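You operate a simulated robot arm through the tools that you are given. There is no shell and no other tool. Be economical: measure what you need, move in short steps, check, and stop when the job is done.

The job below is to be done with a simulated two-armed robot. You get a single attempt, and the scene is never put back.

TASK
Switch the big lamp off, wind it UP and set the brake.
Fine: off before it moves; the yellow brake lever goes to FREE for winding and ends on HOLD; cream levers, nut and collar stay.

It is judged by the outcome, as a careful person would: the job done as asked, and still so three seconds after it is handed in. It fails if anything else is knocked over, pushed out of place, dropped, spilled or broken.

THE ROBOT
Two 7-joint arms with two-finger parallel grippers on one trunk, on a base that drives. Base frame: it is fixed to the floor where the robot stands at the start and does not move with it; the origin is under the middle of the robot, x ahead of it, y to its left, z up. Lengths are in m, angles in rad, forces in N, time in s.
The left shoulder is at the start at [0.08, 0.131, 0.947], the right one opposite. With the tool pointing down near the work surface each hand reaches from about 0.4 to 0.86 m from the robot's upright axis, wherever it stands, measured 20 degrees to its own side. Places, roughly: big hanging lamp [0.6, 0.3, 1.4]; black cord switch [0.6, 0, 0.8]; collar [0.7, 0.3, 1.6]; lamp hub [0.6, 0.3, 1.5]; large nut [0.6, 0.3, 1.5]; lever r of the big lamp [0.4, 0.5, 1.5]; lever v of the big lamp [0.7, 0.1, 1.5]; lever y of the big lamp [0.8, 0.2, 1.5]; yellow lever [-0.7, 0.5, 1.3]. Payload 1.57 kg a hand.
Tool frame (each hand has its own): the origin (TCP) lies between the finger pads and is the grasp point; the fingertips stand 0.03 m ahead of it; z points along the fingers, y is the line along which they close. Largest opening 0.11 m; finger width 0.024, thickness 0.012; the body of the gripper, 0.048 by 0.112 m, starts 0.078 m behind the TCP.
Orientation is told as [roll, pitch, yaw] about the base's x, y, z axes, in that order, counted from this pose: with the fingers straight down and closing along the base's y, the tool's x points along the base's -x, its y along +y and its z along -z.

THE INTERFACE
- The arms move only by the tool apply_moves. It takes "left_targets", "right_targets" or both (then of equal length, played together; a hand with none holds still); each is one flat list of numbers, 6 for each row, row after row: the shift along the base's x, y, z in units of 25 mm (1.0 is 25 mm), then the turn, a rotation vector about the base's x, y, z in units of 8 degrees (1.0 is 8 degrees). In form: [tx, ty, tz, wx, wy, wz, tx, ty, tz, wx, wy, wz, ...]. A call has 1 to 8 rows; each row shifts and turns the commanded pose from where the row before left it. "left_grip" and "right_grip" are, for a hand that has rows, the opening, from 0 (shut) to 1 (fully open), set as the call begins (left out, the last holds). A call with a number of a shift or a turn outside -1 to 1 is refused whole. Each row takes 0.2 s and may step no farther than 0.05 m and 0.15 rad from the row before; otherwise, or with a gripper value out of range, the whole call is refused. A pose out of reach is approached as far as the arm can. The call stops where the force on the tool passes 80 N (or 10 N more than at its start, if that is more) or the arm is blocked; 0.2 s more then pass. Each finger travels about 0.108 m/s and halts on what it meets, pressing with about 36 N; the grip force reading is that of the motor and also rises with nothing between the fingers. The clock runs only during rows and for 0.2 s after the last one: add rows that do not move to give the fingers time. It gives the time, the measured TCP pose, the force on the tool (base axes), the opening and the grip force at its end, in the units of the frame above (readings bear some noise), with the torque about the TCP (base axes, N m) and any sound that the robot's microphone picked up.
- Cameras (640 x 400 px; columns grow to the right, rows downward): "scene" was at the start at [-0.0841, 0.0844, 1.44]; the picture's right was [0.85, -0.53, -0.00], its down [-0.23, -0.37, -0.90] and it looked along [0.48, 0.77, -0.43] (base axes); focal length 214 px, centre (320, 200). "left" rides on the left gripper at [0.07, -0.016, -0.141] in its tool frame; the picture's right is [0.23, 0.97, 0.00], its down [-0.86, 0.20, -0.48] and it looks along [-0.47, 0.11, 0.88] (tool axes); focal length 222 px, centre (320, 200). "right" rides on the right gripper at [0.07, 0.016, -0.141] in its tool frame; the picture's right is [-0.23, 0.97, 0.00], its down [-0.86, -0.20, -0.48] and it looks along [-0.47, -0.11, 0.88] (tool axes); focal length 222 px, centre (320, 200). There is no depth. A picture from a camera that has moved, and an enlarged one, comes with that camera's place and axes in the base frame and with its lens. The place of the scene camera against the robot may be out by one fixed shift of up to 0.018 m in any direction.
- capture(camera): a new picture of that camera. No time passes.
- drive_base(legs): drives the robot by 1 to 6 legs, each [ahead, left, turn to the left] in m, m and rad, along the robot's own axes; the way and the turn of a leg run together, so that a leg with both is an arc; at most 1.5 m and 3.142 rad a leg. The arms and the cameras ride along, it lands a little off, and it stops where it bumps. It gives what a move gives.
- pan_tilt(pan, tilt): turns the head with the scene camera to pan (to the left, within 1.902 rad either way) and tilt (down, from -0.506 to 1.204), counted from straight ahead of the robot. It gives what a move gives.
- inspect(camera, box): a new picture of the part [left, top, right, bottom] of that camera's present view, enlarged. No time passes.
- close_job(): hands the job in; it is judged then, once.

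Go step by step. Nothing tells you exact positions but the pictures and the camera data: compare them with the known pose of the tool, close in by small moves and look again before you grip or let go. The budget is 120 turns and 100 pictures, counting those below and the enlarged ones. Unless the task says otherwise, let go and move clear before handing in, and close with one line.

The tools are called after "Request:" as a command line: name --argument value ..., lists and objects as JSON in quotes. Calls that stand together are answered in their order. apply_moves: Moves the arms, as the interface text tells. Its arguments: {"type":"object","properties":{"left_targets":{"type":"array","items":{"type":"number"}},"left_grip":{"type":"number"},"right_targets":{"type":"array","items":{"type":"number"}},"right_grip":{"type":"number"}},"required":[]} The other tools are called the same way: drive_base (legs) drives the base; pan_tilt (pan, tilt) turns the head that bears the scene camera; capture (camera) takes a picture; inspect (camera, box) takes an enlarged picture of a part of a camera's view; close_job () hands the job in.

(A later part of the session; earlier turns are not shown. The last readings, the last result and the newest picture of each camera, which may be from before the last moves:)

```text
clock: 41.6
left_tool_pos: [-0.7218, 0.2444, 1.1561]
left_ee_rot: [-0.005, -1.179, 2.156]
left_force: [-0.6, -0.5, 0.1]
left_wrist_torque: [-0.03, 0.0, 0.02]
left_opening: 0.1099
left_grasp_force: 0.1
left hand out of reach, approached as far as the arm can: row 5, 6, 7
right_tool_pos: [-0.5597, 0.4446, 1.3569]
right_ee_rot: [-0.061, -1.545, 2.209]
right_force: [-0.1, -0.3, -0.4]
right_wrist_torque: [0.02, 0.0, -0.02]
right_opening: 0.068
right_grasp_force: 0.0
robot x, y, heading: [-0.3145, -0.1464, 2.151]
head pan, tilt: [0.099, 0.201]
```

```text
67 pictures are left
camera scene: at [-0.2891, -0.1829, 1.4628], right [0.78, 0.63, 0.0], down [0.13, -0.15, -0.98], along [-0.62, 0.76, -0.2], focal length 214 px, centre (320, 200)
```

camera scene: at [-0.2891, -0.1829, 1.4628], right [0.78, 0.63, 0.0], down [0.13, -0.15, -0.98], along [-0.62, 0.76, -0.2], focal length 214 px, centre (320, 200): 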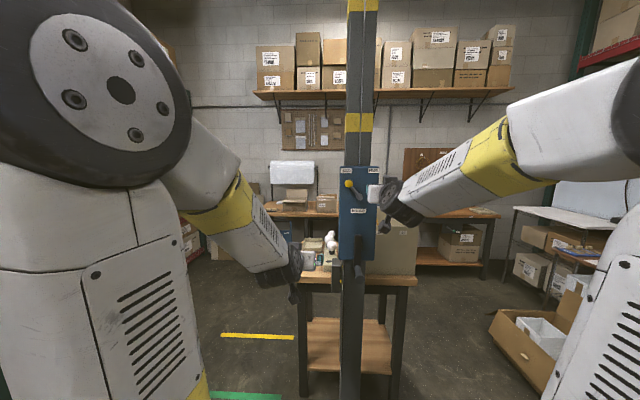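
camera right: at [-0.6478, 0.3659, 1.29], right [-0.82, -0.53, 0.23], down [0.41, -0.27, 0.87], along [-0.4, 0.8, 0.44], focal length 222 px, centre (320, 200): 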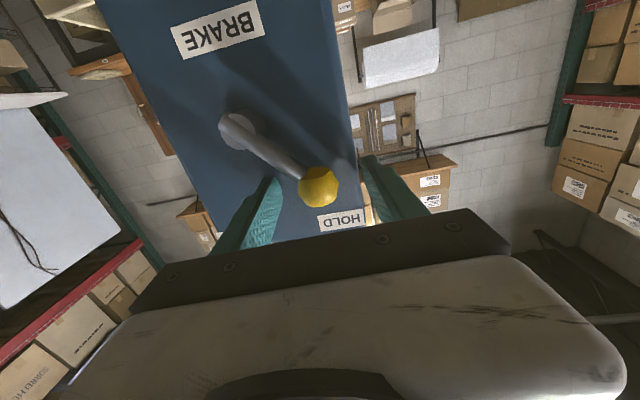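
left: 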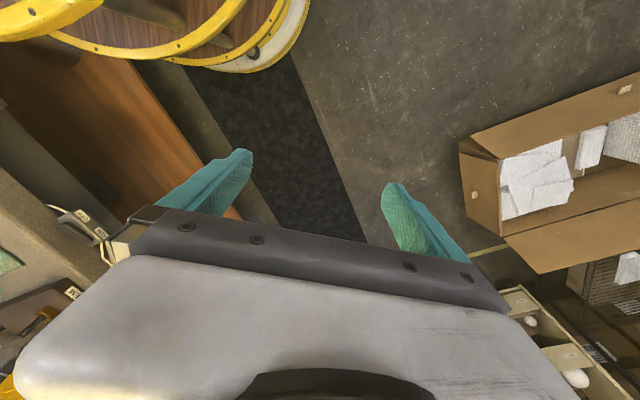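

The left hand points 22° below level, which is good enough to grip the handle. I'll bring it in front of the crank handle, moving the right hand out to the right to stay clear.

Request:
apply_moves --left_targets '[0.7, 0.7, -0.84, 0, 0, 0, 0.7, 0.7, -0.84, 0, 0, 0, 0.7, 0.7, -0.84, 0, 0, 0, 0.7, 0.7, -0.84, 0, 0, 0, 0.7, 0.7, -0.84, 0, 0, 0, 0.7, 0.7, -0.6, 0, 0, 0]' --right_targets '[0.7, 0.45, 0.4, 0, 0, 0, 0.7, 0.45, 0.4, 0, 0, 0, 0.7, 0.45, 0.4, 0, 0, 0, 0.7, 0.45, 0.4, 0, 0, 0, 0.7, 0.45, 0.4, 0, 0, 0, 0.7, 0.45, 0.4, 0, 0, 0]'

Request:
capture --camera "left"

Request:
capture --camera "scene"

```text
clock: 43.0
left_tool_pos: [-0.6148, 0.3496, 1.0345]
left_ee_rot: [-0.004, -1.178, 2.152]
left_force: [-0.3, -0.5, -0.3]
left_wrist_torque: [0.01, 0.01, -0.01]
left_opening: 0.11
left_grasp_force: 0.1
right_tool_pos: [-0.4543, 0.5122, 1.4152]
right_ee_rot: [-0.063, -1.544, 2.212]
right_force: [0.3, 0.2, 0.9]
right_wrist_torque: [0.01, -0.03, -0.1]
right_opening: 0.0681
right_grasp_force: 0.2
robot x, y, heading: [-0.3161, -0.1445, 2.151]
head pan, tilt: [0.099, 0.201]
```

```text
66 pictures are left
camera left: at [-0.516, 0.2262, 1.0246], right [-0.77, -0.61, -0.21], down [-0.1, -0.21, 0.97], along [-0.63, 0.77, 0.09], focal length 222 px, centre (320, 200)
```

left: 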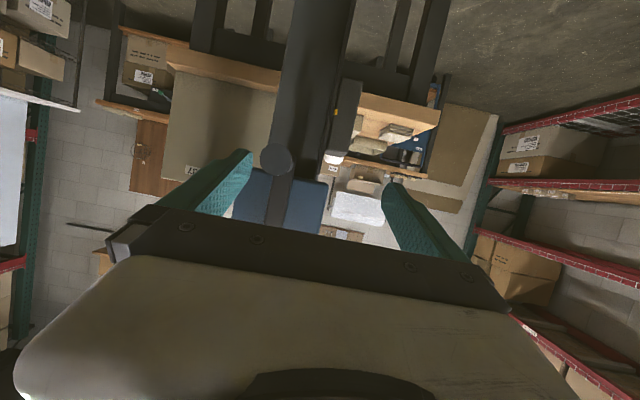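

```text
65 pictures are left
camera scene: at [-0.2895, -0.183, 1.4628], right [0.78, 0.63, 0.0], down [0.13, -0.15, -0.98], along [-0.62, 0.76, -0.2], focal length 214 px, centre (320, 200)
```

scene: 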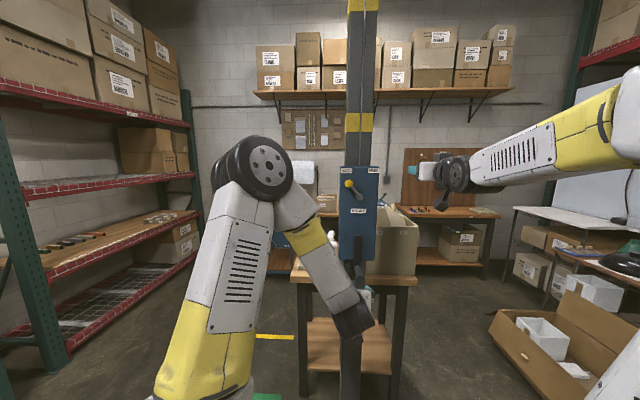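

Request:
inspect --camera "left" --box '[200, 80, 400, 220]'

Request:
inspect --camera "scene" --box '[310, 160, 430, 340]'

```text
2.86 times, centred on (300, 150) of left
camera zoom: at [-0.516, 0.2262, 1.0246], right [-0.77, -0.61, -0.21], down [-0.1, -0.21, 0.97], along [-0.63, 0.77, 0.09], focal length 635 px, centre (377, 343)
```

zoom: 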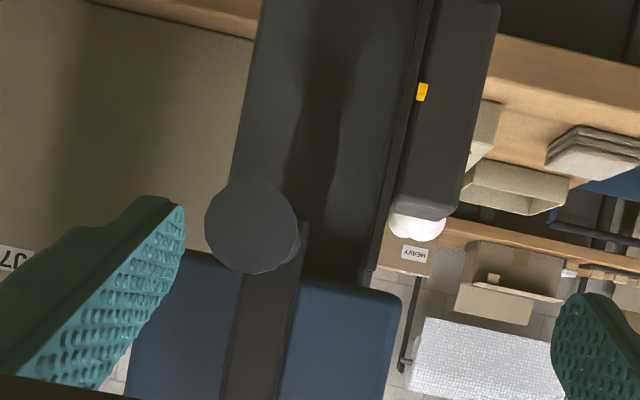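

```text
2.22 times, centred on (370, 250) of scene
camera zoom: at [-0.2895, -0.183, 1.4628], right [0.78, 0.63, 0.0], down [0.13, -0.15, -0.98], along [-0.62, 0.76, -0.2], focal length 477 px, centre (209, 89)
```

zoom: 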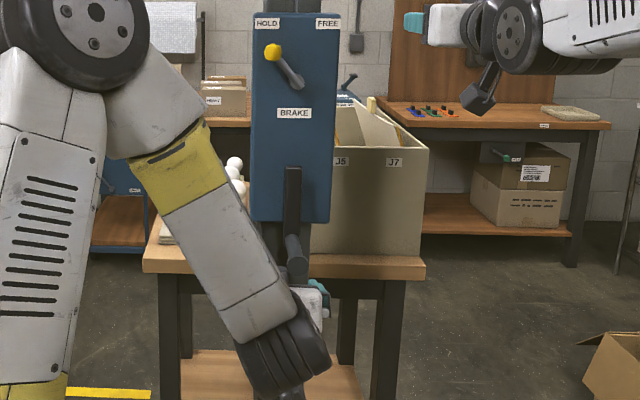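

The handle end is at about [-0.634, 0.464, 1.014] and about 38 mm thick. I also see a block with a yellow pointer on the post's side, probably a counterweight or height indicator. I'll shift right to centre on the handle, then advance.

Request:
apply_moves --left_targets '[0.79, 0.51, -0.34, 0, 0, 0, 0.79, 0.51, -0.34, 0, 0, 0, -0.547, 0.837, 0, 0, 0, 0, -0.547, 0.837, 0, 0, 0, 0, -0.547, 0.837, 0, 0, 0, 0]' --left_grip 1

Request:
capture --camera "left"

```text
clock: 44.2
left_tool_pos: [-0.6154, 0.4382, 1.0187]
left_ee_rot: [-0.005, -1.18, 2.152]
left_force: [-0.1, 0.1, -0.5]
left_wrist_torque: [0.01, 0.02, 0.02]
left_opening: 0.11
left_grasp_force: 0.1
right_tool_pos: [-0.4558, 0.513, 1.4168]
right_ee_rot: [-0.06, -1.545, 2.208]
right_force: [-1.3, -0.2, -0.3]
right_wrist_torque: [0.02, -0.04, -0.01]
right_opening: 0.0681
right_grasp_force: 0.1
robot x, y, heading: [-0.3119, -0.143, 2.15]
head pan, tilt: [0.099, 0.201]
```

```text
62 pictures are left
camera left: at [-0.5171, 0.3141, 1.0071], right [-0.77, -0.61, -0.21], down [-0.11, -0.21, 0.97], along [-0.63, 0.77, 0.09], focal length 222 px, centre (320, 200)
```

left: 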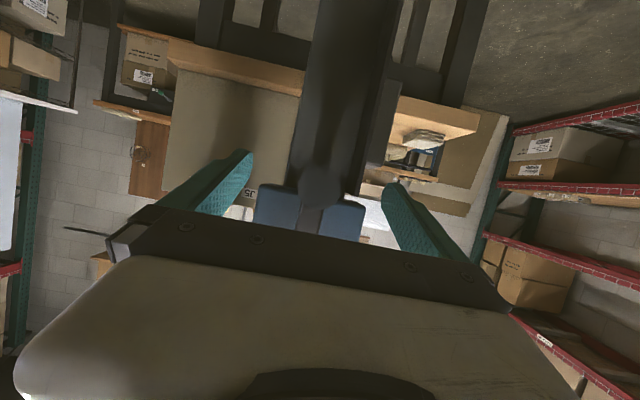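

The handle is centred. I'll advance 0.06 m and grip it.

Request:
apply_moves --left_targets '[-0.547, 0.837, -0.1, 0, 0, 0, -0.547, 0.837, -0.1, 0, 0, 0, -0.22, 0.33, 0, 0, 0, 0]'

Request:
apply_moves --left_targets '[0, 0, 0, 0, 0, 0, 0, 0, 0, 0, 0, 0, 0, 0, 0, 0, 0, 0]' --left_grip 0

Request:
capture --camera "left"

```text
clock: 45.0
left_tool_pos: [-0.6494, 0.4878, 1.0133]
left_ee_rot: [-0.003, -1.178, 2.154]
left_force: [0.1, 0.2, -0.3]
left_wrist_torque: [-0.02, 0.0, 0.03]
left_opening: 0.1098
left_grasp_force: 0.1
right_tool_pos: [-0.4552, 0.512, 1.4155]
right_ee_rot: [-0.058, -1.544, 2.207]
right_force: [0.1, 0.8, -0.1]
right_wrist_torque: [0.01, 0.01, 0.02]
right_opening: 0.0679
right_grasp_force: 0.0
robot x, y, heading: [-0.3168, -0.1451, 2.148]
head pan, tilt: [0.099, 0.201]
```

```text
clock: 45.8
left_tool_pos: [-0.652, 0.4851, 1.0132]
left_ee_rot: [-0.005, -1.179, 2.159]
left_force: [-4.2, -5.2, -2.0]
left_wrist_torque: [0.13, 0.36, 2.55]
left_opening: 0.0285
left_grasp_force: 39.0
right_tool_pos: [-0.456, 0.5119, 1.4155]
right_ee_rot: [-0.066, -1.544, 2.217]
right_force: [0.0, -0.3, 0.2]
right_wrist_torque: [0.03, -0.02, 0.02]
right_opening: 0.0683
right_grasp_force: 0.0
robot x, y, heading: [-0.3117, -0.1483, 2.15]
head pan, tilt: [0.099, 0.201]
```

```text
61 pictures are left
camera left: at [-0.552, 0.3641, 1.0021], right [-0.76, -0.61, -0.21], down [-0.1, -0.21, 0.97], along [-0.64, 0.76, 0.09], focal length 222 px, centre (320, 200)
```

left: 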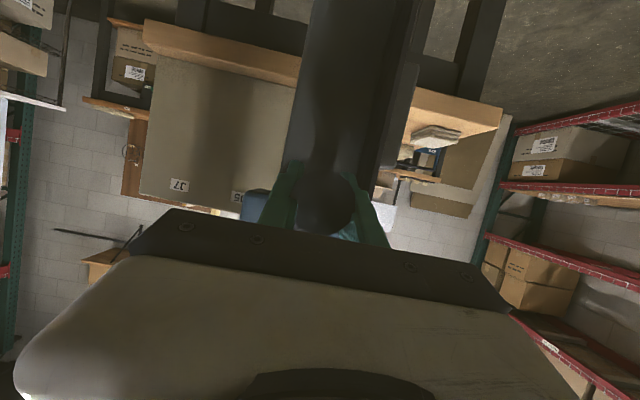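

The handle is gripped. Before bringing the right hand in, I'll check its clearance from the left forearm.

Request:
capture --camera "scene"

Request:
capture --camera "right"

```text
60 pictures are left
camera scene: at [-0.2895, -0.1828, 1.4628], right [0.78, 0.63, 0.0], down [0.13, -0.15, -0.98], along [-0.62, 0.76, -0.2], focal length 214 px, centre (320, 200)
```

scene: 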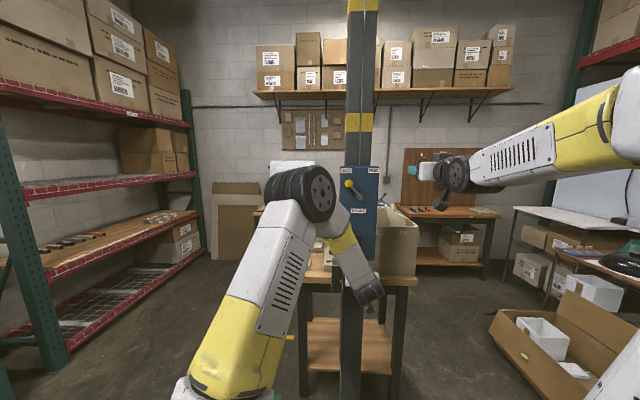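

```text
59 pictures are left
camera right: at [-0.3907, 0.3835, 1.3495], right [-0.82, -0.53, 0.23], down [0.42, -0.27, 0.87], along [-0.4, 0.8, 0.44], focal length 222 px, centre (320, 200)
```

right: 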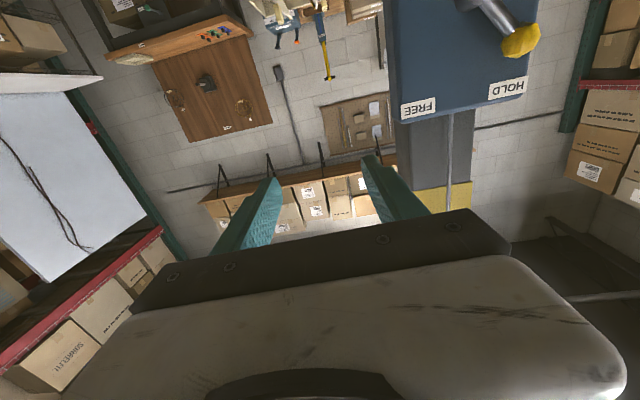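

The right gripper would come too close to the left elbow. I'll release, back off, move the base 0.1 m back so both arms are more extended, and redo the crank grip with a small yaw correction.

Request:
apply_moves --left_targets '[0, 0, 0, 0, 0, 0, 0, 0, 0, 0, 0, 0, 0, 0, 0, 0, 0, 0, 0, 0, 0, 0, 0, 0, 0.547, -0.837, 0, 0, 0, 0, 0.547, -0.837, 0, 0, 0, 0, 0.547, -0.837, 0, 0, 0, 0]' --left_grip 1

Request:
drive_base --legs '[[-0.1, 0, 0]]'

Request:
apply_moves --left_targets '[-0.547, 0.837, 0, 0.3, 0.2, 0, -0.547, 0.837, 0, 0.6, 0.4, 0, -0.547, 0.837, 0, 0.6, 0.4, 0, -0.547, 0.837, 0, 0.6, 0.4, 0.36]'

Request:
capture --camera "left"

```text
clock: 47.4
left_tool_pos: [-0.6084, 0.4262, 1.0138]
left_ee_rot: [-0.003, -1.179, 2.155]
left_force: [-0.9, 0.2, 0.2]
left_wrist_torque: [-0.03, 0.0, -0.01]
left_opening: 0.1103
left_grasp_force: 0.1
right_tool_pos: [-0.4548, 0.5124, 1.4165]
right_ee_rot: [-0.057, -1.546, 2.206]
right_force: [0.2, 0.0, 0.0]
right_wrist_torque: [0.03, 0.02, -0.01]
right_opening: 0.068
right_grasp_force: 0.0
robot x, y, heading: [-0.317, -0.146, 2.155]
head pan, tilt: [0.099, 0.201]
```

```text
clock: 48.5
left_tool_pos: [-0.5539, 0.3419, 1.0132]
left_ee_rot: [-0.003, -1.177, 2.155]
left_force: [-0.1, 0.1, 0.1]
left_wrist_torque: [0.04, 0.0, -0.03]
left_opening: 0.1098
left_grasp_force: 0.0
right_tool_pos: [-0.4016, 0.4284, 1.4168]
right_ee_rot: [-0.059, -1.546, 2.206]
right_force: [0.4, 0.3, -0.1]
right_wrist_torque: [-0.02, 0.01, -0.02]
right_opening: 0.0682
right_grasp_force: 0.0
robot x, y, heading: [-0.2565, -0.2248, 2.151]
head pan, tilt: [0.099, 0.201]
```

```text
clock: 49.5
left_tool_pos: [-0.6093, 0.425, 1.0144]
left_ee_rot: [-0.049, -1.531, 2.247]
left_force: [0.6, -0.8, 0.6]
left_wrist_torque: [-0.03, 0.01, 0.01]
left_opening: 0.1099
left_grasp_force: 0.0
right_tool_pos: [-0.4001, 0.4279, 1.4171]
right_ee_rot: [-0.063, -1.543, 2.214]
right_force: [-0.1, 0.0, 0.0]
right_wrist_torque: [-0.03, -0.03, 0.0]
right_opening: 0.0683
right_grasp_force: 0.1
robot x, y, heading: [-0.2575, -0.2305, 2.151]
head pan, tilt: [0.099, 0.201]
```

```text
58 pictures are left
camera left: at [-0.5107, 0.3174, 0.9494], right [-0.78, -0.58, -0.23], down [0.1, -0.48, 0.87], along [-0.62, 0.66, 0.43], focal length 222 px, centre (320, 200)
```

left: 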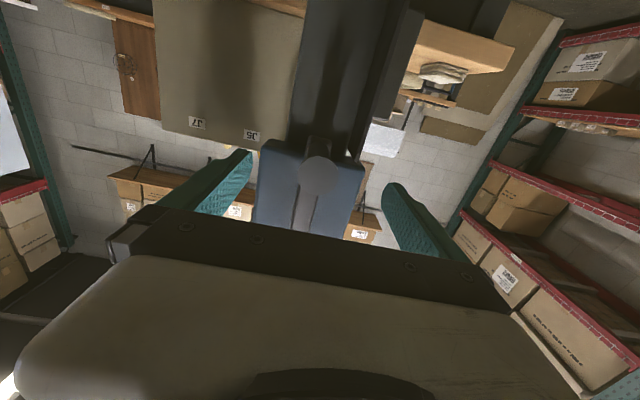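

The left hand is level now and the handle is centred. I'll advance and grip.

Request:
apply_moves --left_targets '[-0.547, 0.837, 0, 0, 0, 0, -0.547, 0.837, 0, 0, 0, 0, -0.5, 0.75, 0, 0, 0, 0]'

Request:
apply_moves --left_targets '[0, 0, 0, 0, 0, 0, 0, 0, 0, 0, 0, 0, 0, 0, 0, 0, 0, 0]' --left_grip 0

Request:
capture --camera "left"

Request:
capture --camera "scene"

```text
clock: 50.3
left_tool_pos: [-0.6477, 0.4867, 1.0134]
left_ee_rot: [-0.031, -1.532, 2.23]
left_force: [0.4, 0.1, -0.4]
left_wrist_torque: [-0.03, 0.04, 0.0]
left_opening: 0.1099
left_grasp_force: 0.1
right_tool_pos: [-0.401, 0.4281, 1.4165]
right_ee_rot: [-0.059, -1.544, 2.205]
right_force: [0.4, -1.2, 0.0]
right_wrist_torque: [0.02, -0.01, 0.0]
right_opening: 0.0683
right_grasp_force: 0.1
robot x, y, heading: [-0.2608, -0.2296, 2.154]
head pan, tilt: [0.099, 0.201]
```

```text
clock: 51.1
left_tool_pos: [-0.6503, 0.4835, 1.0128]
left_ee_rot: [-0.016, -1.53, 2.22]
left_force: [-9.1, -8.3, -0.3]
left_wrist_torque: [0.27, 0.17, -1.21]
left_opening: 0.0259
left_grasp_force: 36.9
right_tool_pos: [-0.4004, 0.4271, 1.4175]
right_ee_rot: [-0.073, -1.543, 2.221]
right_force: [0.1, -0.7, 0.2]
right_wrist_torque: [0.0, -0.02, 0.02]
right_opening: 0.0683
right_grasp_force: 0.0
robot x, y, heading: [-0.2593, -0.2295, 2.154]
head pan, tilt: [0.099, 0.201]
```

```text
57 pictures are left
camera left: at [-0.5525, 0.3773, 0.948], right [-0.78, -0.58, -0.23], down [0.1, -0.48, 0.87], along [-0.62, 0.66, 0.43], focal length 222 px, centre (320, 200)
```

left: 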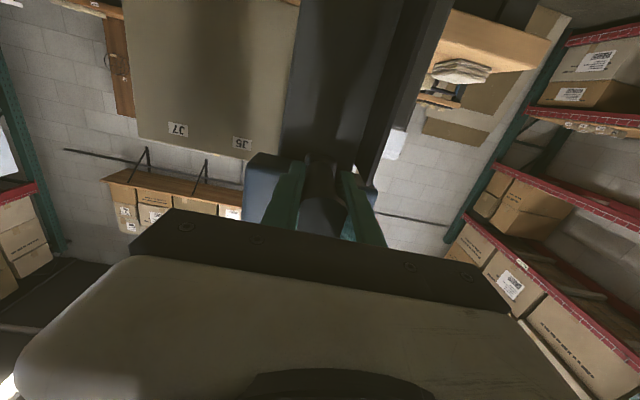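

```text
56 pictures are left
camera scene: at [-0.2346, -0.267, 1.4628], right [0.78, 0.63, 0.0], down [0.13, -0.15, -0.98], along [-0.62, 0.76, -0.2], focal length 214 px, centre (320, 200)
```

scene: 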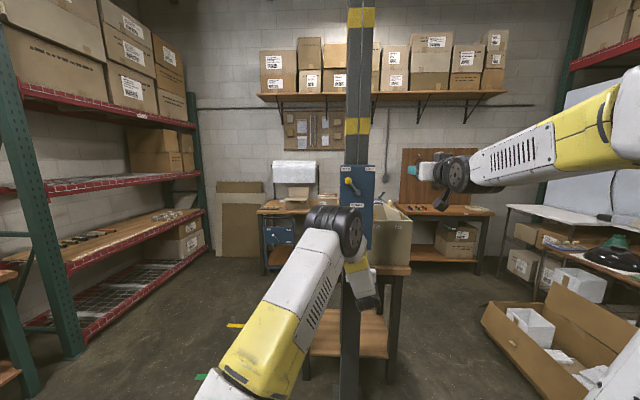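

The elbow is now low and well back. I'll bring the right hand in front of the knob.

Request:
apply_moves --right_targets '[-0.837, -0.547, -0.3, 0, 0, 0, -0.837, -0.547, -0.3, 0, 0, 0, -0.837, -0.547, -0.3, 0, 0, 0, -0.837, -0.547, -0.3, 0, 0, 0, -0.837, -0.547, -0.3, 0, 0, 0, -0.837, -0.547, -0.3, 0, 0, 0, -0.837, -0.547, -0.3, 0, 0, 0, -0.837, -0.547, -0.3, 0, 0, 0]'

Request:
apply_moves --right_targets '[-0.837, -0.547, 0, 0, 0, 0, -0.547, 0.837, 0, 0, 0, 0, -0.547, 0.837, 0, 0, 0, 0, -0.547, 0.837, 0, 0, 0, 0, -0.547, 0.837, 0, 0, 0, 0, -0.547, 0.837, 0, 0, 0, 0]'

Request:
capture --camera "right"

Request:
capture --camera "scene"

```text
clock: 53.1
left_tool_pos: [-0.6516, 0.4849, 1.0105]
left_ee_rot: [-0.069, -1.529, 2.267]
left_force: [15.1, -10.1, 5.7]
left_wrist_torque: [0.61, 0.33, 1.21]
left_opening: 0.026
left_grasp_force: 36.8
right_tool_pos: [-0.5376, 0.3374, 1.3651]
right_ee_rot: [0.024, -1.558, 2.066]
right_force: [0.4, 0.2, 0.8]
right_wrist_torque: [0.02, 0.02, 0.04]
right_opening: 0.0683
right_grasp_force: 0.1
robot x, y, heading: [-0.2554, -0.2239, 2.145]
head pan, tilt: [0.099, 0.201]
stopped in row 8 (right hand): the arm was blocked; the commanded pose is now the measured one
```

```text
clock: 53.6
left_tool_pos: [-0.6523, 0.4887, 1.0091]
left_ee_rot: [-0.176, -1.525, 2.373]
left_force: [12.4, -5.0, 5.0]
left_wrist_torque: [-0.03, -0.05, 2.22]
left_opening: 0.0263
left_grasp_force: 36.7
right_tool_pos: [-0.5345, 0.3479, 1.3646]
right_ee_rot: [-0.266, -1.559, 2.304]
right_force: [0.8, 0.0, 0.8]
right_wrist_torque: [-0.01, -0.03, 0.01]
right_opening: 0.0682
right_grasp_force: 0.0
robot x, y, heading: [-0.262, -0.2287, 2.141]
head pan, tilt: [0.099, 0.201]
stopped in row 2 (left hand): the force on the tool passed its limit at 82 N (the readings are from after the stop); the commanded pose is now the measured one
```

```text
55 pictures are left
camera right: at [-0.4847, 0.2134, 1.2952], right [-0.87, -0.43, 0.22], down [0.39, -0.33, 0.86], along [-0.3, 0.84, 0.45], focal length 222 px, centre (320, 200)
```

right: 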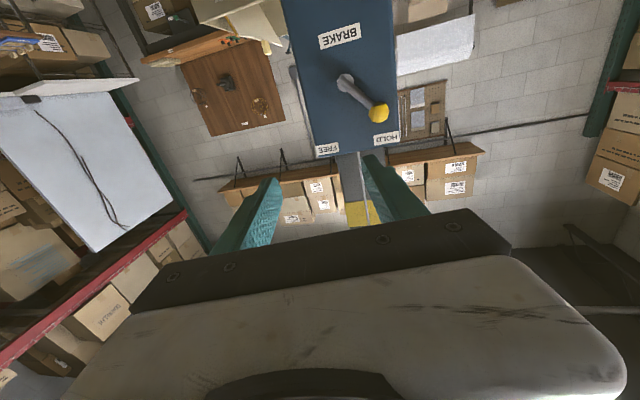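

```text
54 pictures are left
camera scene: at [-0.2313, -0.2665, 1.4628], right [0.78, 0.62, 0.0], down [0.12, -0.16, -0.98], along [-0.61, 0.77, -0.2], focal length 214 px, centre (320, 200)
```

scene: 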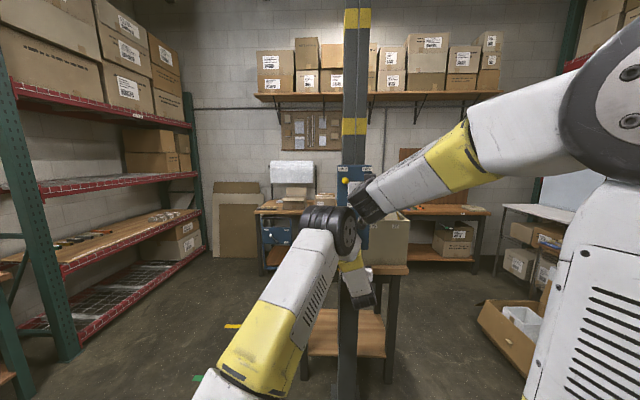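

The right wrist bumped the left elbow because it was still too far back while sliding left. I'll retreat right, go forward, then slide left.

Request:
apply_moves --right_targets '[0.837, 0.547, 0.3, 0, 0, 0, 0.837, 0.547, 0.3, 0, 0, 0, 0.837, 0.547, 0.3, 0, 0, 0, 0.837, 0.547, 0, 0, 0, 0]'

Request:
capture --camera "scene"

```text
clock: 54.6
left_tool_pos: [-0.6534, 0.4875, 1.0089]
left_ee_rot: [-0.139, -1.525, 2.333]
left_force: [23.7, -2.7, 6.8]
left_wrist_torque: [-0.08, 0.15, 2.36]
left_opening: 0.0263
left_grasp_force: 37.6
right_tool_pos: [-0.4515, 0.4017, 1.3868]
right_ee_rot: [-0.286, -1.557, 2.326]
right_force: [0.4, 0.5, -1.3]
right_wrist_torque: [0.03, -0.03, -0.04]
right_opening: 0.0682
right_grasp_force: 0.0
robot x, y, heading: [-0.2607, -0.2314, 2.139]
head pan, tilt: [0.099, 0.201]
```

```text
53 pictures are left
camera scene: at [-0.2314, -0.2667, 1.4628], right [0.78, 0.62, 0.0], down [0.12, -0.16, -0.98], along [-0.61, 0.77, -0.2], focal length 214 px, centre (320, 200)
```

scene: 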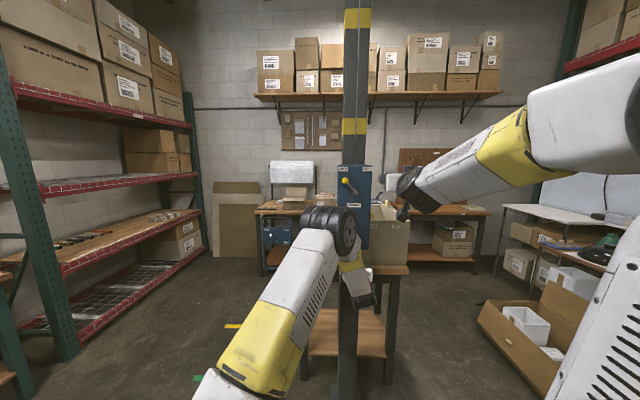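

Clear again. I'll go forward first with a small yaw correction, then slide left to the knob.

Request:
apply_moves --right_targets '[-0.547, 0.837, 0, 0, 0, 0.7, -0.547, 0.837, 0, 0, 0, 0.7, -0.547, 0.837, 0, 0, 0, 0, -0.547, 0.837, 0, 0, 0, 0, -0.547, 0.837, 0, 0, 0, 0]'

Request:
apply_moves --right_targets '[-0.837, -0.547, -0.2, 0, 0, 0, -0.837, -0.547, -0.2, 0, 0, 0, -0.837, -0.547, -0.2, 0, 0, 0, -0.837, -0.547, -0.2, 0, 0, 0]'

Request:
capture --camera "scene"

Request:
capture --camera "right"

```text
clock: 55.8
left_tool_pos: [-0.6544, 0.4877, 1.0099]
left_ee_rot: [-0.139, -1.524, 2.335]
left_force: [28.2, -1.8, 8.0]
left_wrist_torque: [0.54, 0.75, 2.37]
left_opening: 0.026
left_grasp_force: 37.0
right_tool_pos: [-0.5208, 0.5057, 1.3864]
right_ee_rot: [-0.319, -1.557, 2.553]
right_force: [-0.4, -0.2, 0.3]
right_wrist_torque: [0.0, 0.03, 0.01]
right_opening: 0.0681
right_grasp_force: 0.0
robot x, y, heading: [-0.2588, -0.2299, 2.146]
head pan, tilt: [0.099, 0.201]
```

```text
clock: 56.8
left_tool_pos: [-0.654, 0.4878, 1.0087]
left_ee_rot: [-0.142, -1.526, 2.336]
left_force: [26.9, -4.3, 8.3]
left_wrist_torque: [0.24, 0.44, 2.18]
left_opening: 0.0263
left_grasp_force: 37.4
right_tool_pos: [-0.603, 0.4509, 1.3671]
right_ee_rot: [-0.336, -1.556, 2.569]
right_force: [0.4, -0.6, 0.5]
right_wrist_torque: [0.0, 0.04, 0.04]
right_opening: 0.0684
right_grasp_force: 0.0
robot x, y, heading: [-0.2607, -0.2245, 2.141]
head pan, tilt: [0.099, 0.201]
```

```text
52 pictures are left
camera scene: at [-0.231, -0.2667, 1.4628], right [0.78, 0.62, 0.0], down [0.12, -0.16, -0.98], along [-0.61, 0.77, -0.2], focal length 214 px, centre (320, 200)
```

scene: 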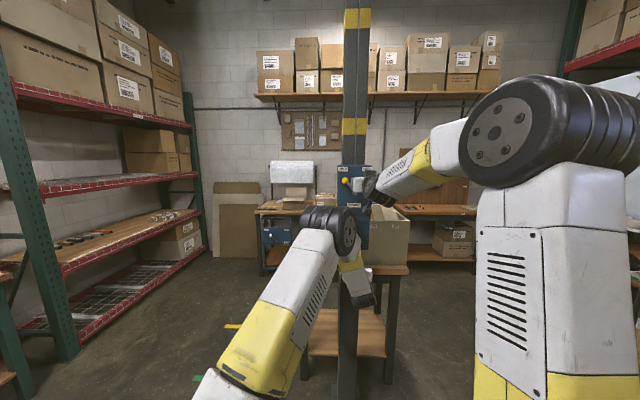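

```text
51 pictures are left
camera right: at [-0.5285, 0.3288, 1.2978], right [-0.77, -0.6, 0.22], down [0.44, -0.25, 0.86], along [-0.46, 0.76, 0.45], focal length 222 px, centre (320, 200)
```

right: 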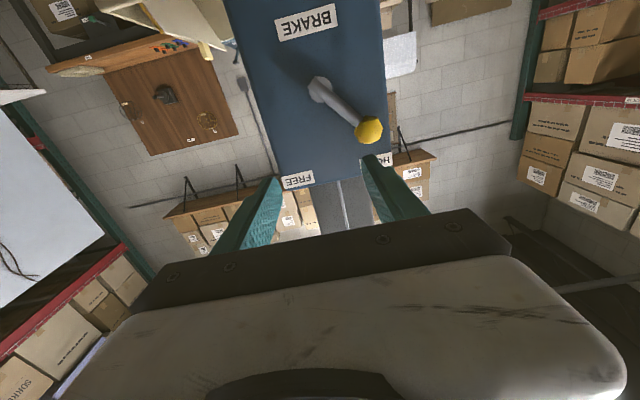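

Clearance is good and the knob estimate is unchanged. I'll slide left 0.068 m, then forward to straddle.

Request:
apply_moves --right_targets '[-0.837, -0.547, -0.2, 0, 0, 0, -0.837, -0.547, -0.2, 0, 0, 0, -0.6, -0.39, 0, 0, 0, 0, -0.547, 0.837, 0, 0, 0, 0, -0.547, 0.837, 0, 0, 0, 0, -0.547, 0.837, 0, 0, 0, 0]'

Request:
capture --camera "right"

Request:
capture --camera "scene"

```text
clock: 58.2
left_tool_pos: [-0.6546, 0.4862, 1.0107]
left_ee_rot: [-0.135, -1.525, 2.332]
left_force: [25.9, -3.6, 9.0]
left_wrist_torque: [0.34, 0.52, 2.28]
left_opening: 0.0263
left_grasp_force: 37.2
right_tool_pos: [-0.7012, 0.4762, 1.3557]
right_ee_rot: [-0.314, -1.556, 2.55]
right_force: [0.1, 0.1, 0.3]
right_wrist_torque: [-0.01, -0.02, -0.03]
right_opening: 0.068
right_grasp_force: 0.0
robot x, y, heading: [-0.2542, -0.2242, 2.142]
head pan, tilt: [0.099, 0.201]
```

```text
50 pictures are left
camera right: at [-0.6269, 0.3542, 1.2871], right [-0.77, -0.6, 0.22], down [0.44, -0.25, 0.86], along [-0.46, 0.76, 0.45], focal length 222 px, centre (320, 200)
```

right: 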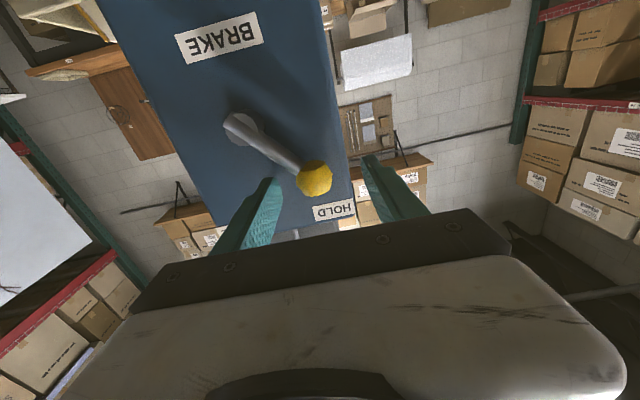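

```text
49 pictures are left
camera scene: at [-0.2312, -0.2668, 1.4628], right [0.78, 0.62, 0.0], down [0.12, -0.16, -0.98], along [-0.61, 0.77, -0.2], focal length 214 px, centre (320, 200)
```

scene: 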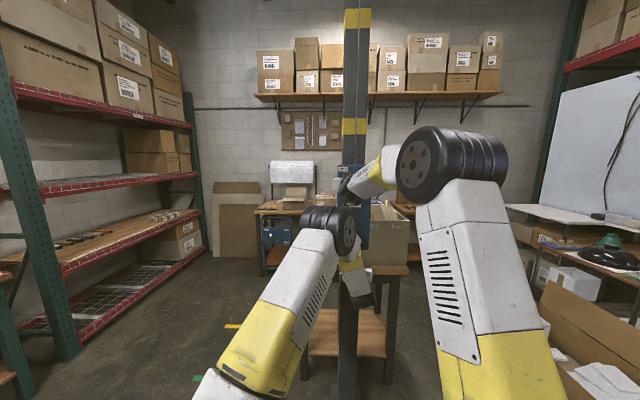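

Now the last 2 cm forward, then I sweep the knob along its arc to FREE.

Request:
apply_moves --right_targets '[-0.44, 0.67, 0, 0, 0, 0, 0.502, 0.328, 0.05, 0, 0, 0, 0.67, 0.438, 0.44, 0, 0, 0, 0.77, 0.503, 0.16, 0, 0, 0, 0.77, 0.503, -0.16, 0, 0, 0, 0.67, 0.438, -0.44, 0, 0, 0]'

Request:
capture --camera "right"

```text
clock: 59.6
left_tool_pos: [-0.6596, 0.4852, 1.0093]
left_ee_rot: [-0.12, -1.524, 2.324]
left_force: [11.2, -20.1, 9.1]
left_wrist_torque: [-0.19, 0.09, -0.73]
left_opening: 0.0262
left_grasp_force: 37.3
right_tool_pos: [-0.6289, 0.5472, 1.3587]
right_ee_rot: [-0.369, -1.557, 2.603]
right_force: [-0.3, 0.0, -0.5]
right_wrist_torque: [-0.01, 0.01, -0.05]
right_opening: 0.0683
right_grasp_force: 0.2
robot x, y, heading: [-0.2613, -0.2282, 2.147]
head pan, tilt: [0.099, 0.201]
```

```text
48 pictures are left
camera right: at [-0.5535, 0.4258, 1.2895], right [-0.77, -0.6, 0.22], down [0.44, -0.25, 0.86], along [-0.46, 0.76, 0.45], focal length 222 px, centre (320, 200)
```

right: 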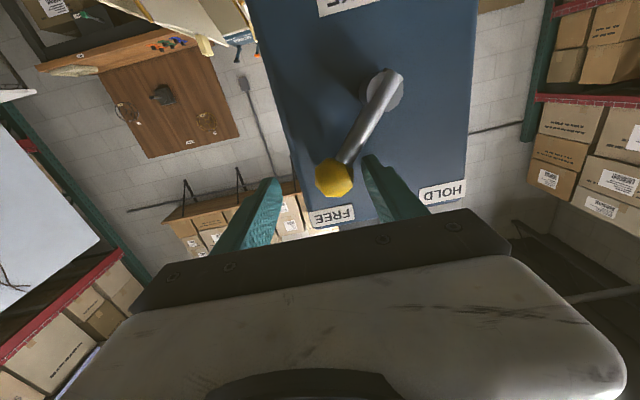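

The lever is close to FREE. I'll push slightly further to make sure it's at its stop.

Request:
apply_moves --right_targets '[0.35, 0.23, -0.3, 0, 0, 0, 0.35, 0.23, -0.3, 0, 0, 0]'

Request:
capture --camera "right"

```text
clock: 60.2
left_tool_pos: [-0.6589, 0.4852, 1.0096]
left_ee_rot: [-0.163, -1.524, 2.363]
left_force: [5.0, -7.0, -1.1]
left_wrist_torque: [0.89, 0.83, 1.22]
left_opening: 0.0259
left_grasp_force: 37.3
right_tool_pos: [-0.6182, 0.5537, 1.3546]
right_ee_rot: [-2.789, -1.564, -1.255]
right_force: [-22.9, -7.6, 37.2]
right_wrist_torque: [-0.63, 2.02, 0.14]
right_opening: 0.0877
right_grasp_force: 11.0
robot x, y, heading: [-0.2557, -0.2266, 2.14]
head pan, tilt: [0.099, 0.201]
```

```text
47 pictures are left
camera right: at [-0.5422, 0.4337, 1.2824], right [-0.76, -0.61, 0.22], down [0.46, -0.26, 0.85], along [-0.46, 0.75, 0.47], focal length 222 px, centre (320, 200)
```

right: 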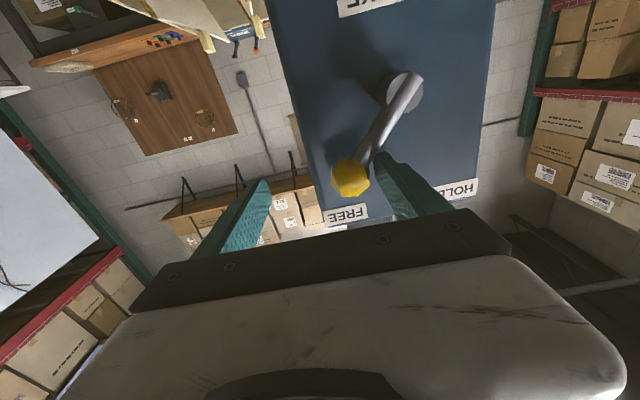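

The lever is firmly at the FREE stop. I'll back the right hand off and out of the way, then look at the lamp for its starting height.

Request:
apply_moves --right_targets '[-0.35, -0.23, 0.3, 0, 0, 0, 0.547, -0.837, 0, 0, 0, 0, 0.547, -0.837, 0, 0, 0, 0, 0.547, -0.837, 0, 0, 0, 0, 0.9, -0.2, 0.2, 0, 0, 0, 0.9, 0.3, 0.2, 0, 0, 0, 0.9, 0.3, 0.2, 0, 0, 0, 0.9, 0.3, 0.2, 0, 0, 0]'

Request:
inspect --camera "scene" --box '[280, 140, 420, 330]'

Request:
pan_tilt --pan -1.6 --tilt 0.0

Request:
capture --camera "scene"

```text
clock: 62.0
left_tool_pos: [-0.6567, 0.4874, 1.0092]
left_ee_rot: [-0.142, -1.524, 2.34]
left_force: [-4.3, -15.8, 1.6]
left_wrist_torque: [-0.25, -0.48, 2.02]
left_opening: 0.0261
left_grasp_force: 37.2
right_tool_pos: [-0.4918, 0.5082, 1.3697]
right_ee_rot: [-0.4, -1.556, 2.636]
right_force: [0.4, -0.6, 0.0]
right_wrist_torque: [-0.01, -0.03, -0.04]
right_opening: 0.0681
right_grasp_force: 0.0
robot x, y, heading: [-0.2593, -0.229, 2.144]
head pan, tilt: [0.099, 0.201]
```

```text
2.11 times, centred on (350, 235) of scene
camera zoom: at [-0.233, -0.2671, 1.4628], right [0.78, 0.62, 0.0], down [0.12, -0.16, -0.98], along [-0.61, 0.77, -0.2], focal length 452 px, centre (257, 126)
```

zoom: 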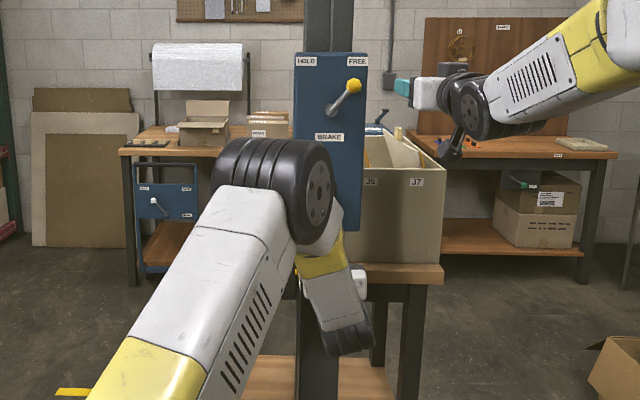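

```text
clock: 63.7
left_tool_pos: [-0.6583, 0.4869, 1.0085]
left_ee_rot: [-0.151, -1.523, 2.347]
left_force: [-6.6, -14.8, 0.4]
left_wrist_torque: [-0.09, -0.5, 1.83]
left_opening: 0.0259
left_grasp_force: 37.4
right_tool_pos: [-0.4914, 0.5082, 1.37]
right_ee_rot: [-0.388, -1.554, 2.621]
right_force: [-0.1, -0.2, -0.5]
right_wrist_torque: [-0.01, 0.02, -0.04]
right_opening: 0.0683
right_grasp_force: 0.0
robot x, y, heading: [-0.2571, -0.2258, 2.145]
head pan, tilt: [-1.6, 0.0]
```

```text
45 pictures are left
camera scene: at [-0.0979, -0.2935, 1.4813], right [0.52, -0.86, 0.0], down [0.0, 0.0, -1.0], along [0.86, 0.52, 0.0], focal length 214 px, centre (320, 200)
```

scene: 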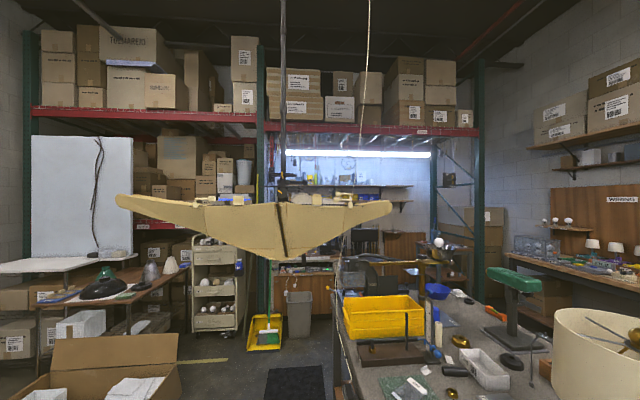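

The lamp bottom is at pixel row 260 here as a reference. I'll wind a few steps clockwise and see which way the lamp moves.

Request:
apply_moves --left_targets '[-0.804, -0.526, 0.107, 0, 0, 0, -0.764, -0.499, 0.319, 0, 0, 0, -0.686, -0.448, 0.515, 0, 0, 0, -0.5725, -0.374, 0.684, 0, 0, 0]'

Request:
capture --camera "left"

Request:
inspect --camera "scene" --box '[200, 160, 360, 280]'

```text
clock: 64.7
left_tool_pos: [-0.7273, 0.4414, 1.0544]
left_ee_rot: [-0.235, -1.533, 2.435]
left_force: [18.7, -14.6, 16.2]
left_wrist_torque: [-0.35, -0.2, 1.81]
left_opening: 0.0259
left_grasp_force: 37.1
right_tool_pos: [-0.4893, 0.5061, 1.3701]
right_ee_rot: [-0.373, -1.557, 2.608]
right_force: [1.3, 0.8, -0.1]
right_wrist_torque: [-0.03, -0.03, 0.02]
right_opening: 0.068
right_grasp_force: 0.1
robot x, y, heading: [-0.255, -0.2303, 2.141]
head pan, tilt: [-1.6, 0.0]
```

```text
44 pictures are left
camera left: at [-0.6294, 0.3341, 0.9905], right [-0.78, -0.58, -0.24], down [0.09, -0.48, 0.87], along [-0.62, 0.66, 0.43], focal length 222 px, centre (320, 200)
```

left: 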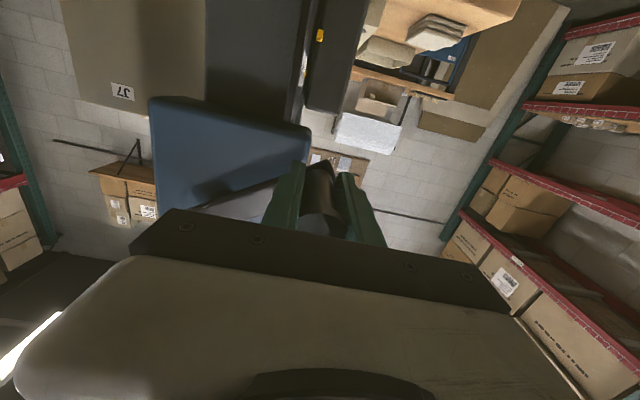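

```text
3.33 times, centred on (280, 220) of scene
camera zoom: at [-0.0963, -0.2941, 1.4811], right [0.52, -0.86, 0.0], down [0.0, 0.0, -1.0], along [0.86, 0.52, 0.0], focal length 715 px, centre (453, 133)
```

zoom: 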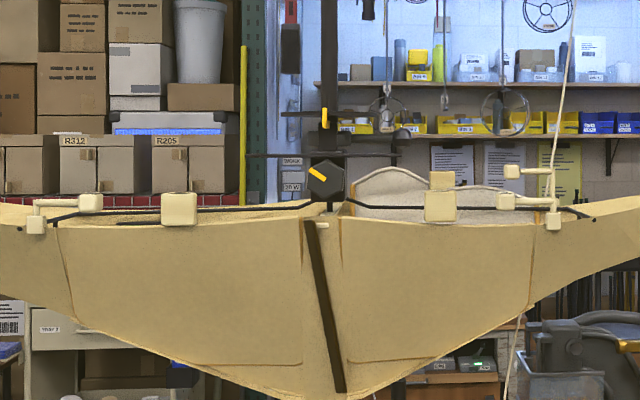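

Clockwise lowers the lamp, by about 19 px. I'll wind back counter-clockwise to the start and check that it follows.

Request:
apply_moves --left_targets '[0.5725, 0.374, -0.684, 0, 0, 0, 0.686, 0.448, -0.515, 0, 0, 0, 0.764, 0.499, -0.319, 0, 0, 0, 0.804, 0.526, -0.107, 0, 0, 0]'

Request:
capture --camera "scene"

```text
clock: 65.7
left_tool_pos: [-0.6515, 0.4886, 1.004]
left_ee_rot: [-0.098, -1.514, 2.29]
left_force: [-10.7, 17.9, -24.1]
left_wrist_torque: [-0.54, -0.46, 2.57]
left_opening: 0.0263
left_grasp_force: 36.4
right_tool_pos: [-0.49, 0.51, 1.3678]
right_ee_rot: [-0.304, -1.555, 2.537]
right_force: [0.3, -1.5, 0.2]
right_wrist_torque: [0.01, -0.04, 0.0]
right_opening: 0.0682
right_grasp_force: 0.1
robot x, y, heading: [-0.2603, -0.229, 2.14]
head pan, tilt: [-1.6, 0.0]
```

```text
42 pictures are left
camera scene: at [-0.0985, -0.2909, 1.4815], right [0.51, -0.86, 0.0], down [0.0, 0.0, -1.0], along [0.86, 0.51, 0.0], focal length 214 px, centre (320, 200)
```

scene: 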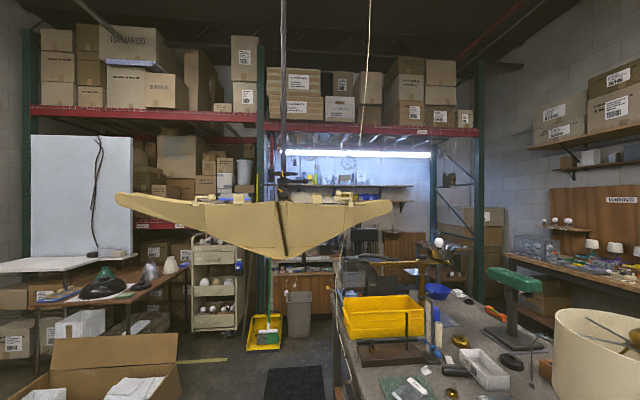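

Counter-clockwise raises the lamp. I'll wind a quarter turn counter-clockwise in two parts, checking the lamp.

Request:
apply_moves --left_targets '[0.804, 0.526, 0.107, 0, 0, 0, 0.764, 0.499, 0.319, 0, 0, 0, 0.686, 0.448, 0.515, 0, 0, 0, 0.5725, 0.374, 0.684, 0, 0, 0]'

Request:
capture --camera "scene"

Request:
capture --camera "left"

```text
clock: 66.7
left_tool_pos: [-0.5867, 0.5351, 1.0559]
left_ee_rot: [-0.262, -1.53, 2.461]
left_force: [-12.6, 9.5, 0.3]
left_wrist_torque: [-0.12, -0.34, 2.05]
left_opening: 0.0259
left_grasp_force: 37.2
right_tool_pos: [-0.4917, 0.5083, 1.3698]
right_ee_rot: [-0.349, -1.554, 2.585]
right_force: [0.2, -0.1, -0.2]
right_wrist_torque: [-0.04, -0.03, -0.05]
right_opening: 0.0682
right_grasp_force: 0.0
robot x, y, heading: [-0.2563, -0.2286, 2.143]
head pan, tilt: [-1.6, 0.0]
```

```text
41 pictures are left
camera scene: at [-0.0983, -0.2923, 1.4814], right [0.52, -0.86, 0.0], down [0.0, 0.0, -1.0], along [0.86, 0.52, 0.0], focal length 214 px, centre (320, 200)
```

scene: 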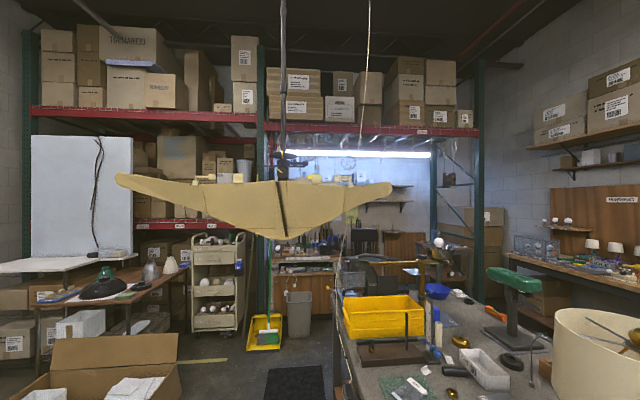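

```text
40 pictures are left
camera left: at [-0.4881, 0.428, 0.9903], right [-0.78, -0.58, -0.24], down [0.09, -0.48, 0.87], along [-0.62, 0.66, 0.43], focal length 222 px, centre (320, 200)
```

left: 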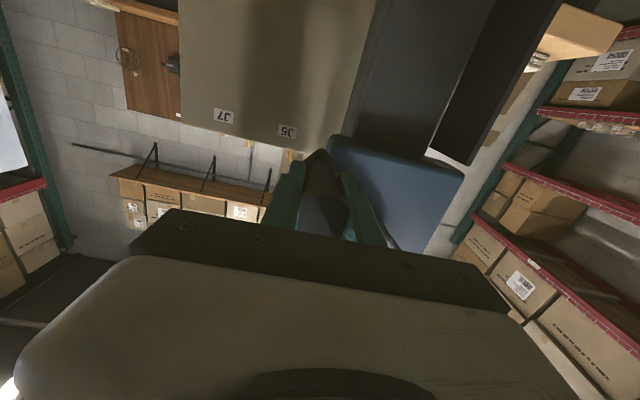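

The lamp rises about 19 px per 4 rows. I'll continue winding to the next part of the turn.

Request:
apply_moves --left_targets '[0.431, 0.282, 0.819, 0, 0, 0, 0.267, 0.1745, 0.913, 0, 0, 0, 0.09, 0.0585, 0.961, 0, 0, 0, -0.09, -0.0585, 0.961, 0, 0, 0]'

Request:
capture --camera "scene"

Request:
capture --camera "right"

```text
clock: 67.7
left_tool_pos: [-0.5666, 0.5462, 1.1433]
left_ee_rot: [-0.208, -1.526, 2.404]
left_force: [-8.4, 3.8, -4.0]
left_wrist_torque: [-0.75, -0.9, 2.25]
left_opening: 0.0262
left_grasp_force: 37.0
right_tool_pos: [-0.4918, 0.5084, 1.368]
right_ee_rot: [-0.349, -1.556, 2.583]
right_force: [-0.2, 0.5, -0.1]
right_wrist_torque: [0.0, -0.01, 0.01]
right_opening: 0.0681
right_grasp_force: 0.2
robot x, y, heading: [-0.2549, -0.2297, 2.143]
head pan, tilt: [-1.6, 0.0]
```

```text
39 pictures are left
camera scene: at [-0.0981, -0.2924, 1.4814], right [0.51, -0.86, 0.0], down [0.0, 0.0, -1.0], along [0.86, 0.51, 0.0], focal length 214 px, centre (320, 200)
```

scene: 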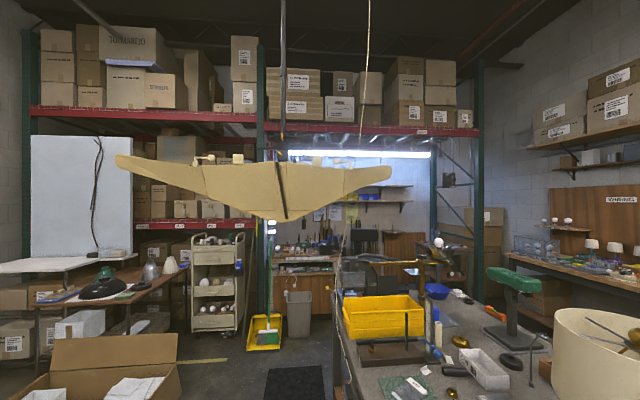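

```text
38 pictures are left
camera right: at [-0.4152, 0.3873, 1.3005], right [-0.77, -0.6, 0.22], down [0.44, -0.25, 0.86], along [-0.46, 0.76, 0.45], focal length 222 px, centre (320, 200)
```

right: 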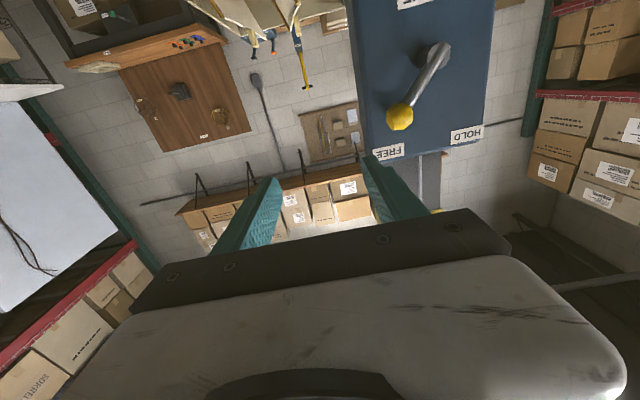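

The lamp is still rising freely. I'll continue over the top.

Request:
apply_moves --left_targets '[-0.267, -0.1745, 0.913, 0, 0, 0, -0.431, -0.282, 0.819, 0, 0, 0, -0.5725, -0.374, 0.684, 0, 0, 0, -0.686, -0.448, 0.515, 0, 0, 0]'

Request:
capture --camera "scene"

Request:
capture --camera "left"

```text
clock: 68.7
left_tool_pos: [-0.6074, 0.5152, 1.2315]
left_ee_rot: [-0.678, -1.548, 2.865]
left_force: [34.2, 8.9, 58.3]
left_wrist_torque: [0.17, -0.88, -0.89]
left_opening: 0.0192
left_grasp_force: 33.5
right_tool_pos: [-0.4872, 0.5071, 1.3694]
right_ee_rot: [-0.348, -1.56, 2.582]
right_force: [-0.4, -0.5, -0.8]
right_wrist_torque: [-0.03, -0.02, 0.0]
right_opening: 0.0681
right_grasp_force: 0.0
robot x, y, heading: [-0.2571, -0.2258, 2.143]
head pan, tilt: [-1.6, 0.0]
```

```text
37 pictures are left
camera scene: at [-0.0944, -0.2949, 1.4809], right [0.51, -0.86, 0.0], down [0.0, 0.0, -1.0], along [0.86, 0.51, 0.0], focal length 214 px, centre (320, 200)
```

scene: 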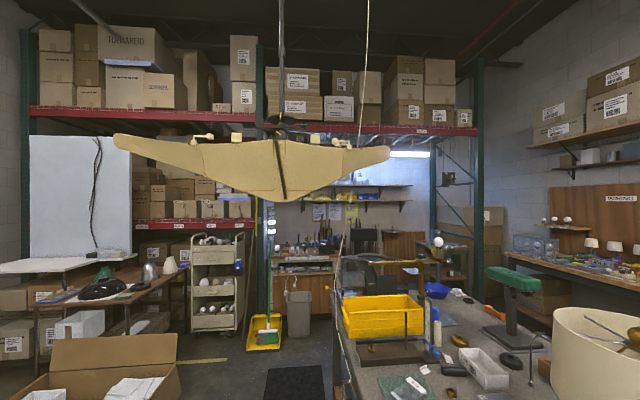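

```text
36 pictures are left
camera left: at [-0.5111, 0.4077, 1.1642], right [-0.79, -0.56, -0.24], down [0.09, -0.5, 0.86], along [-0.61, 0.66, 0.45], focal length 222 px, centre (320, 200)
```

left: 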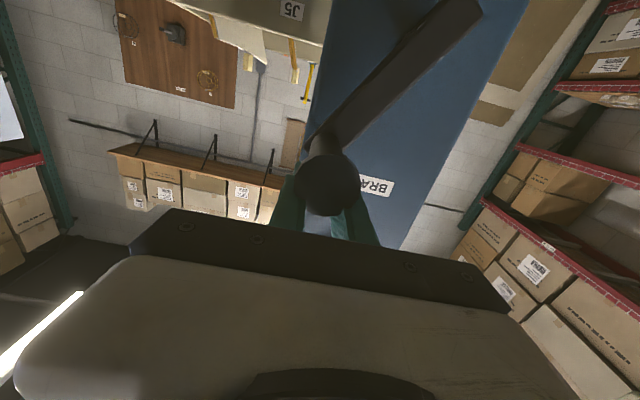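

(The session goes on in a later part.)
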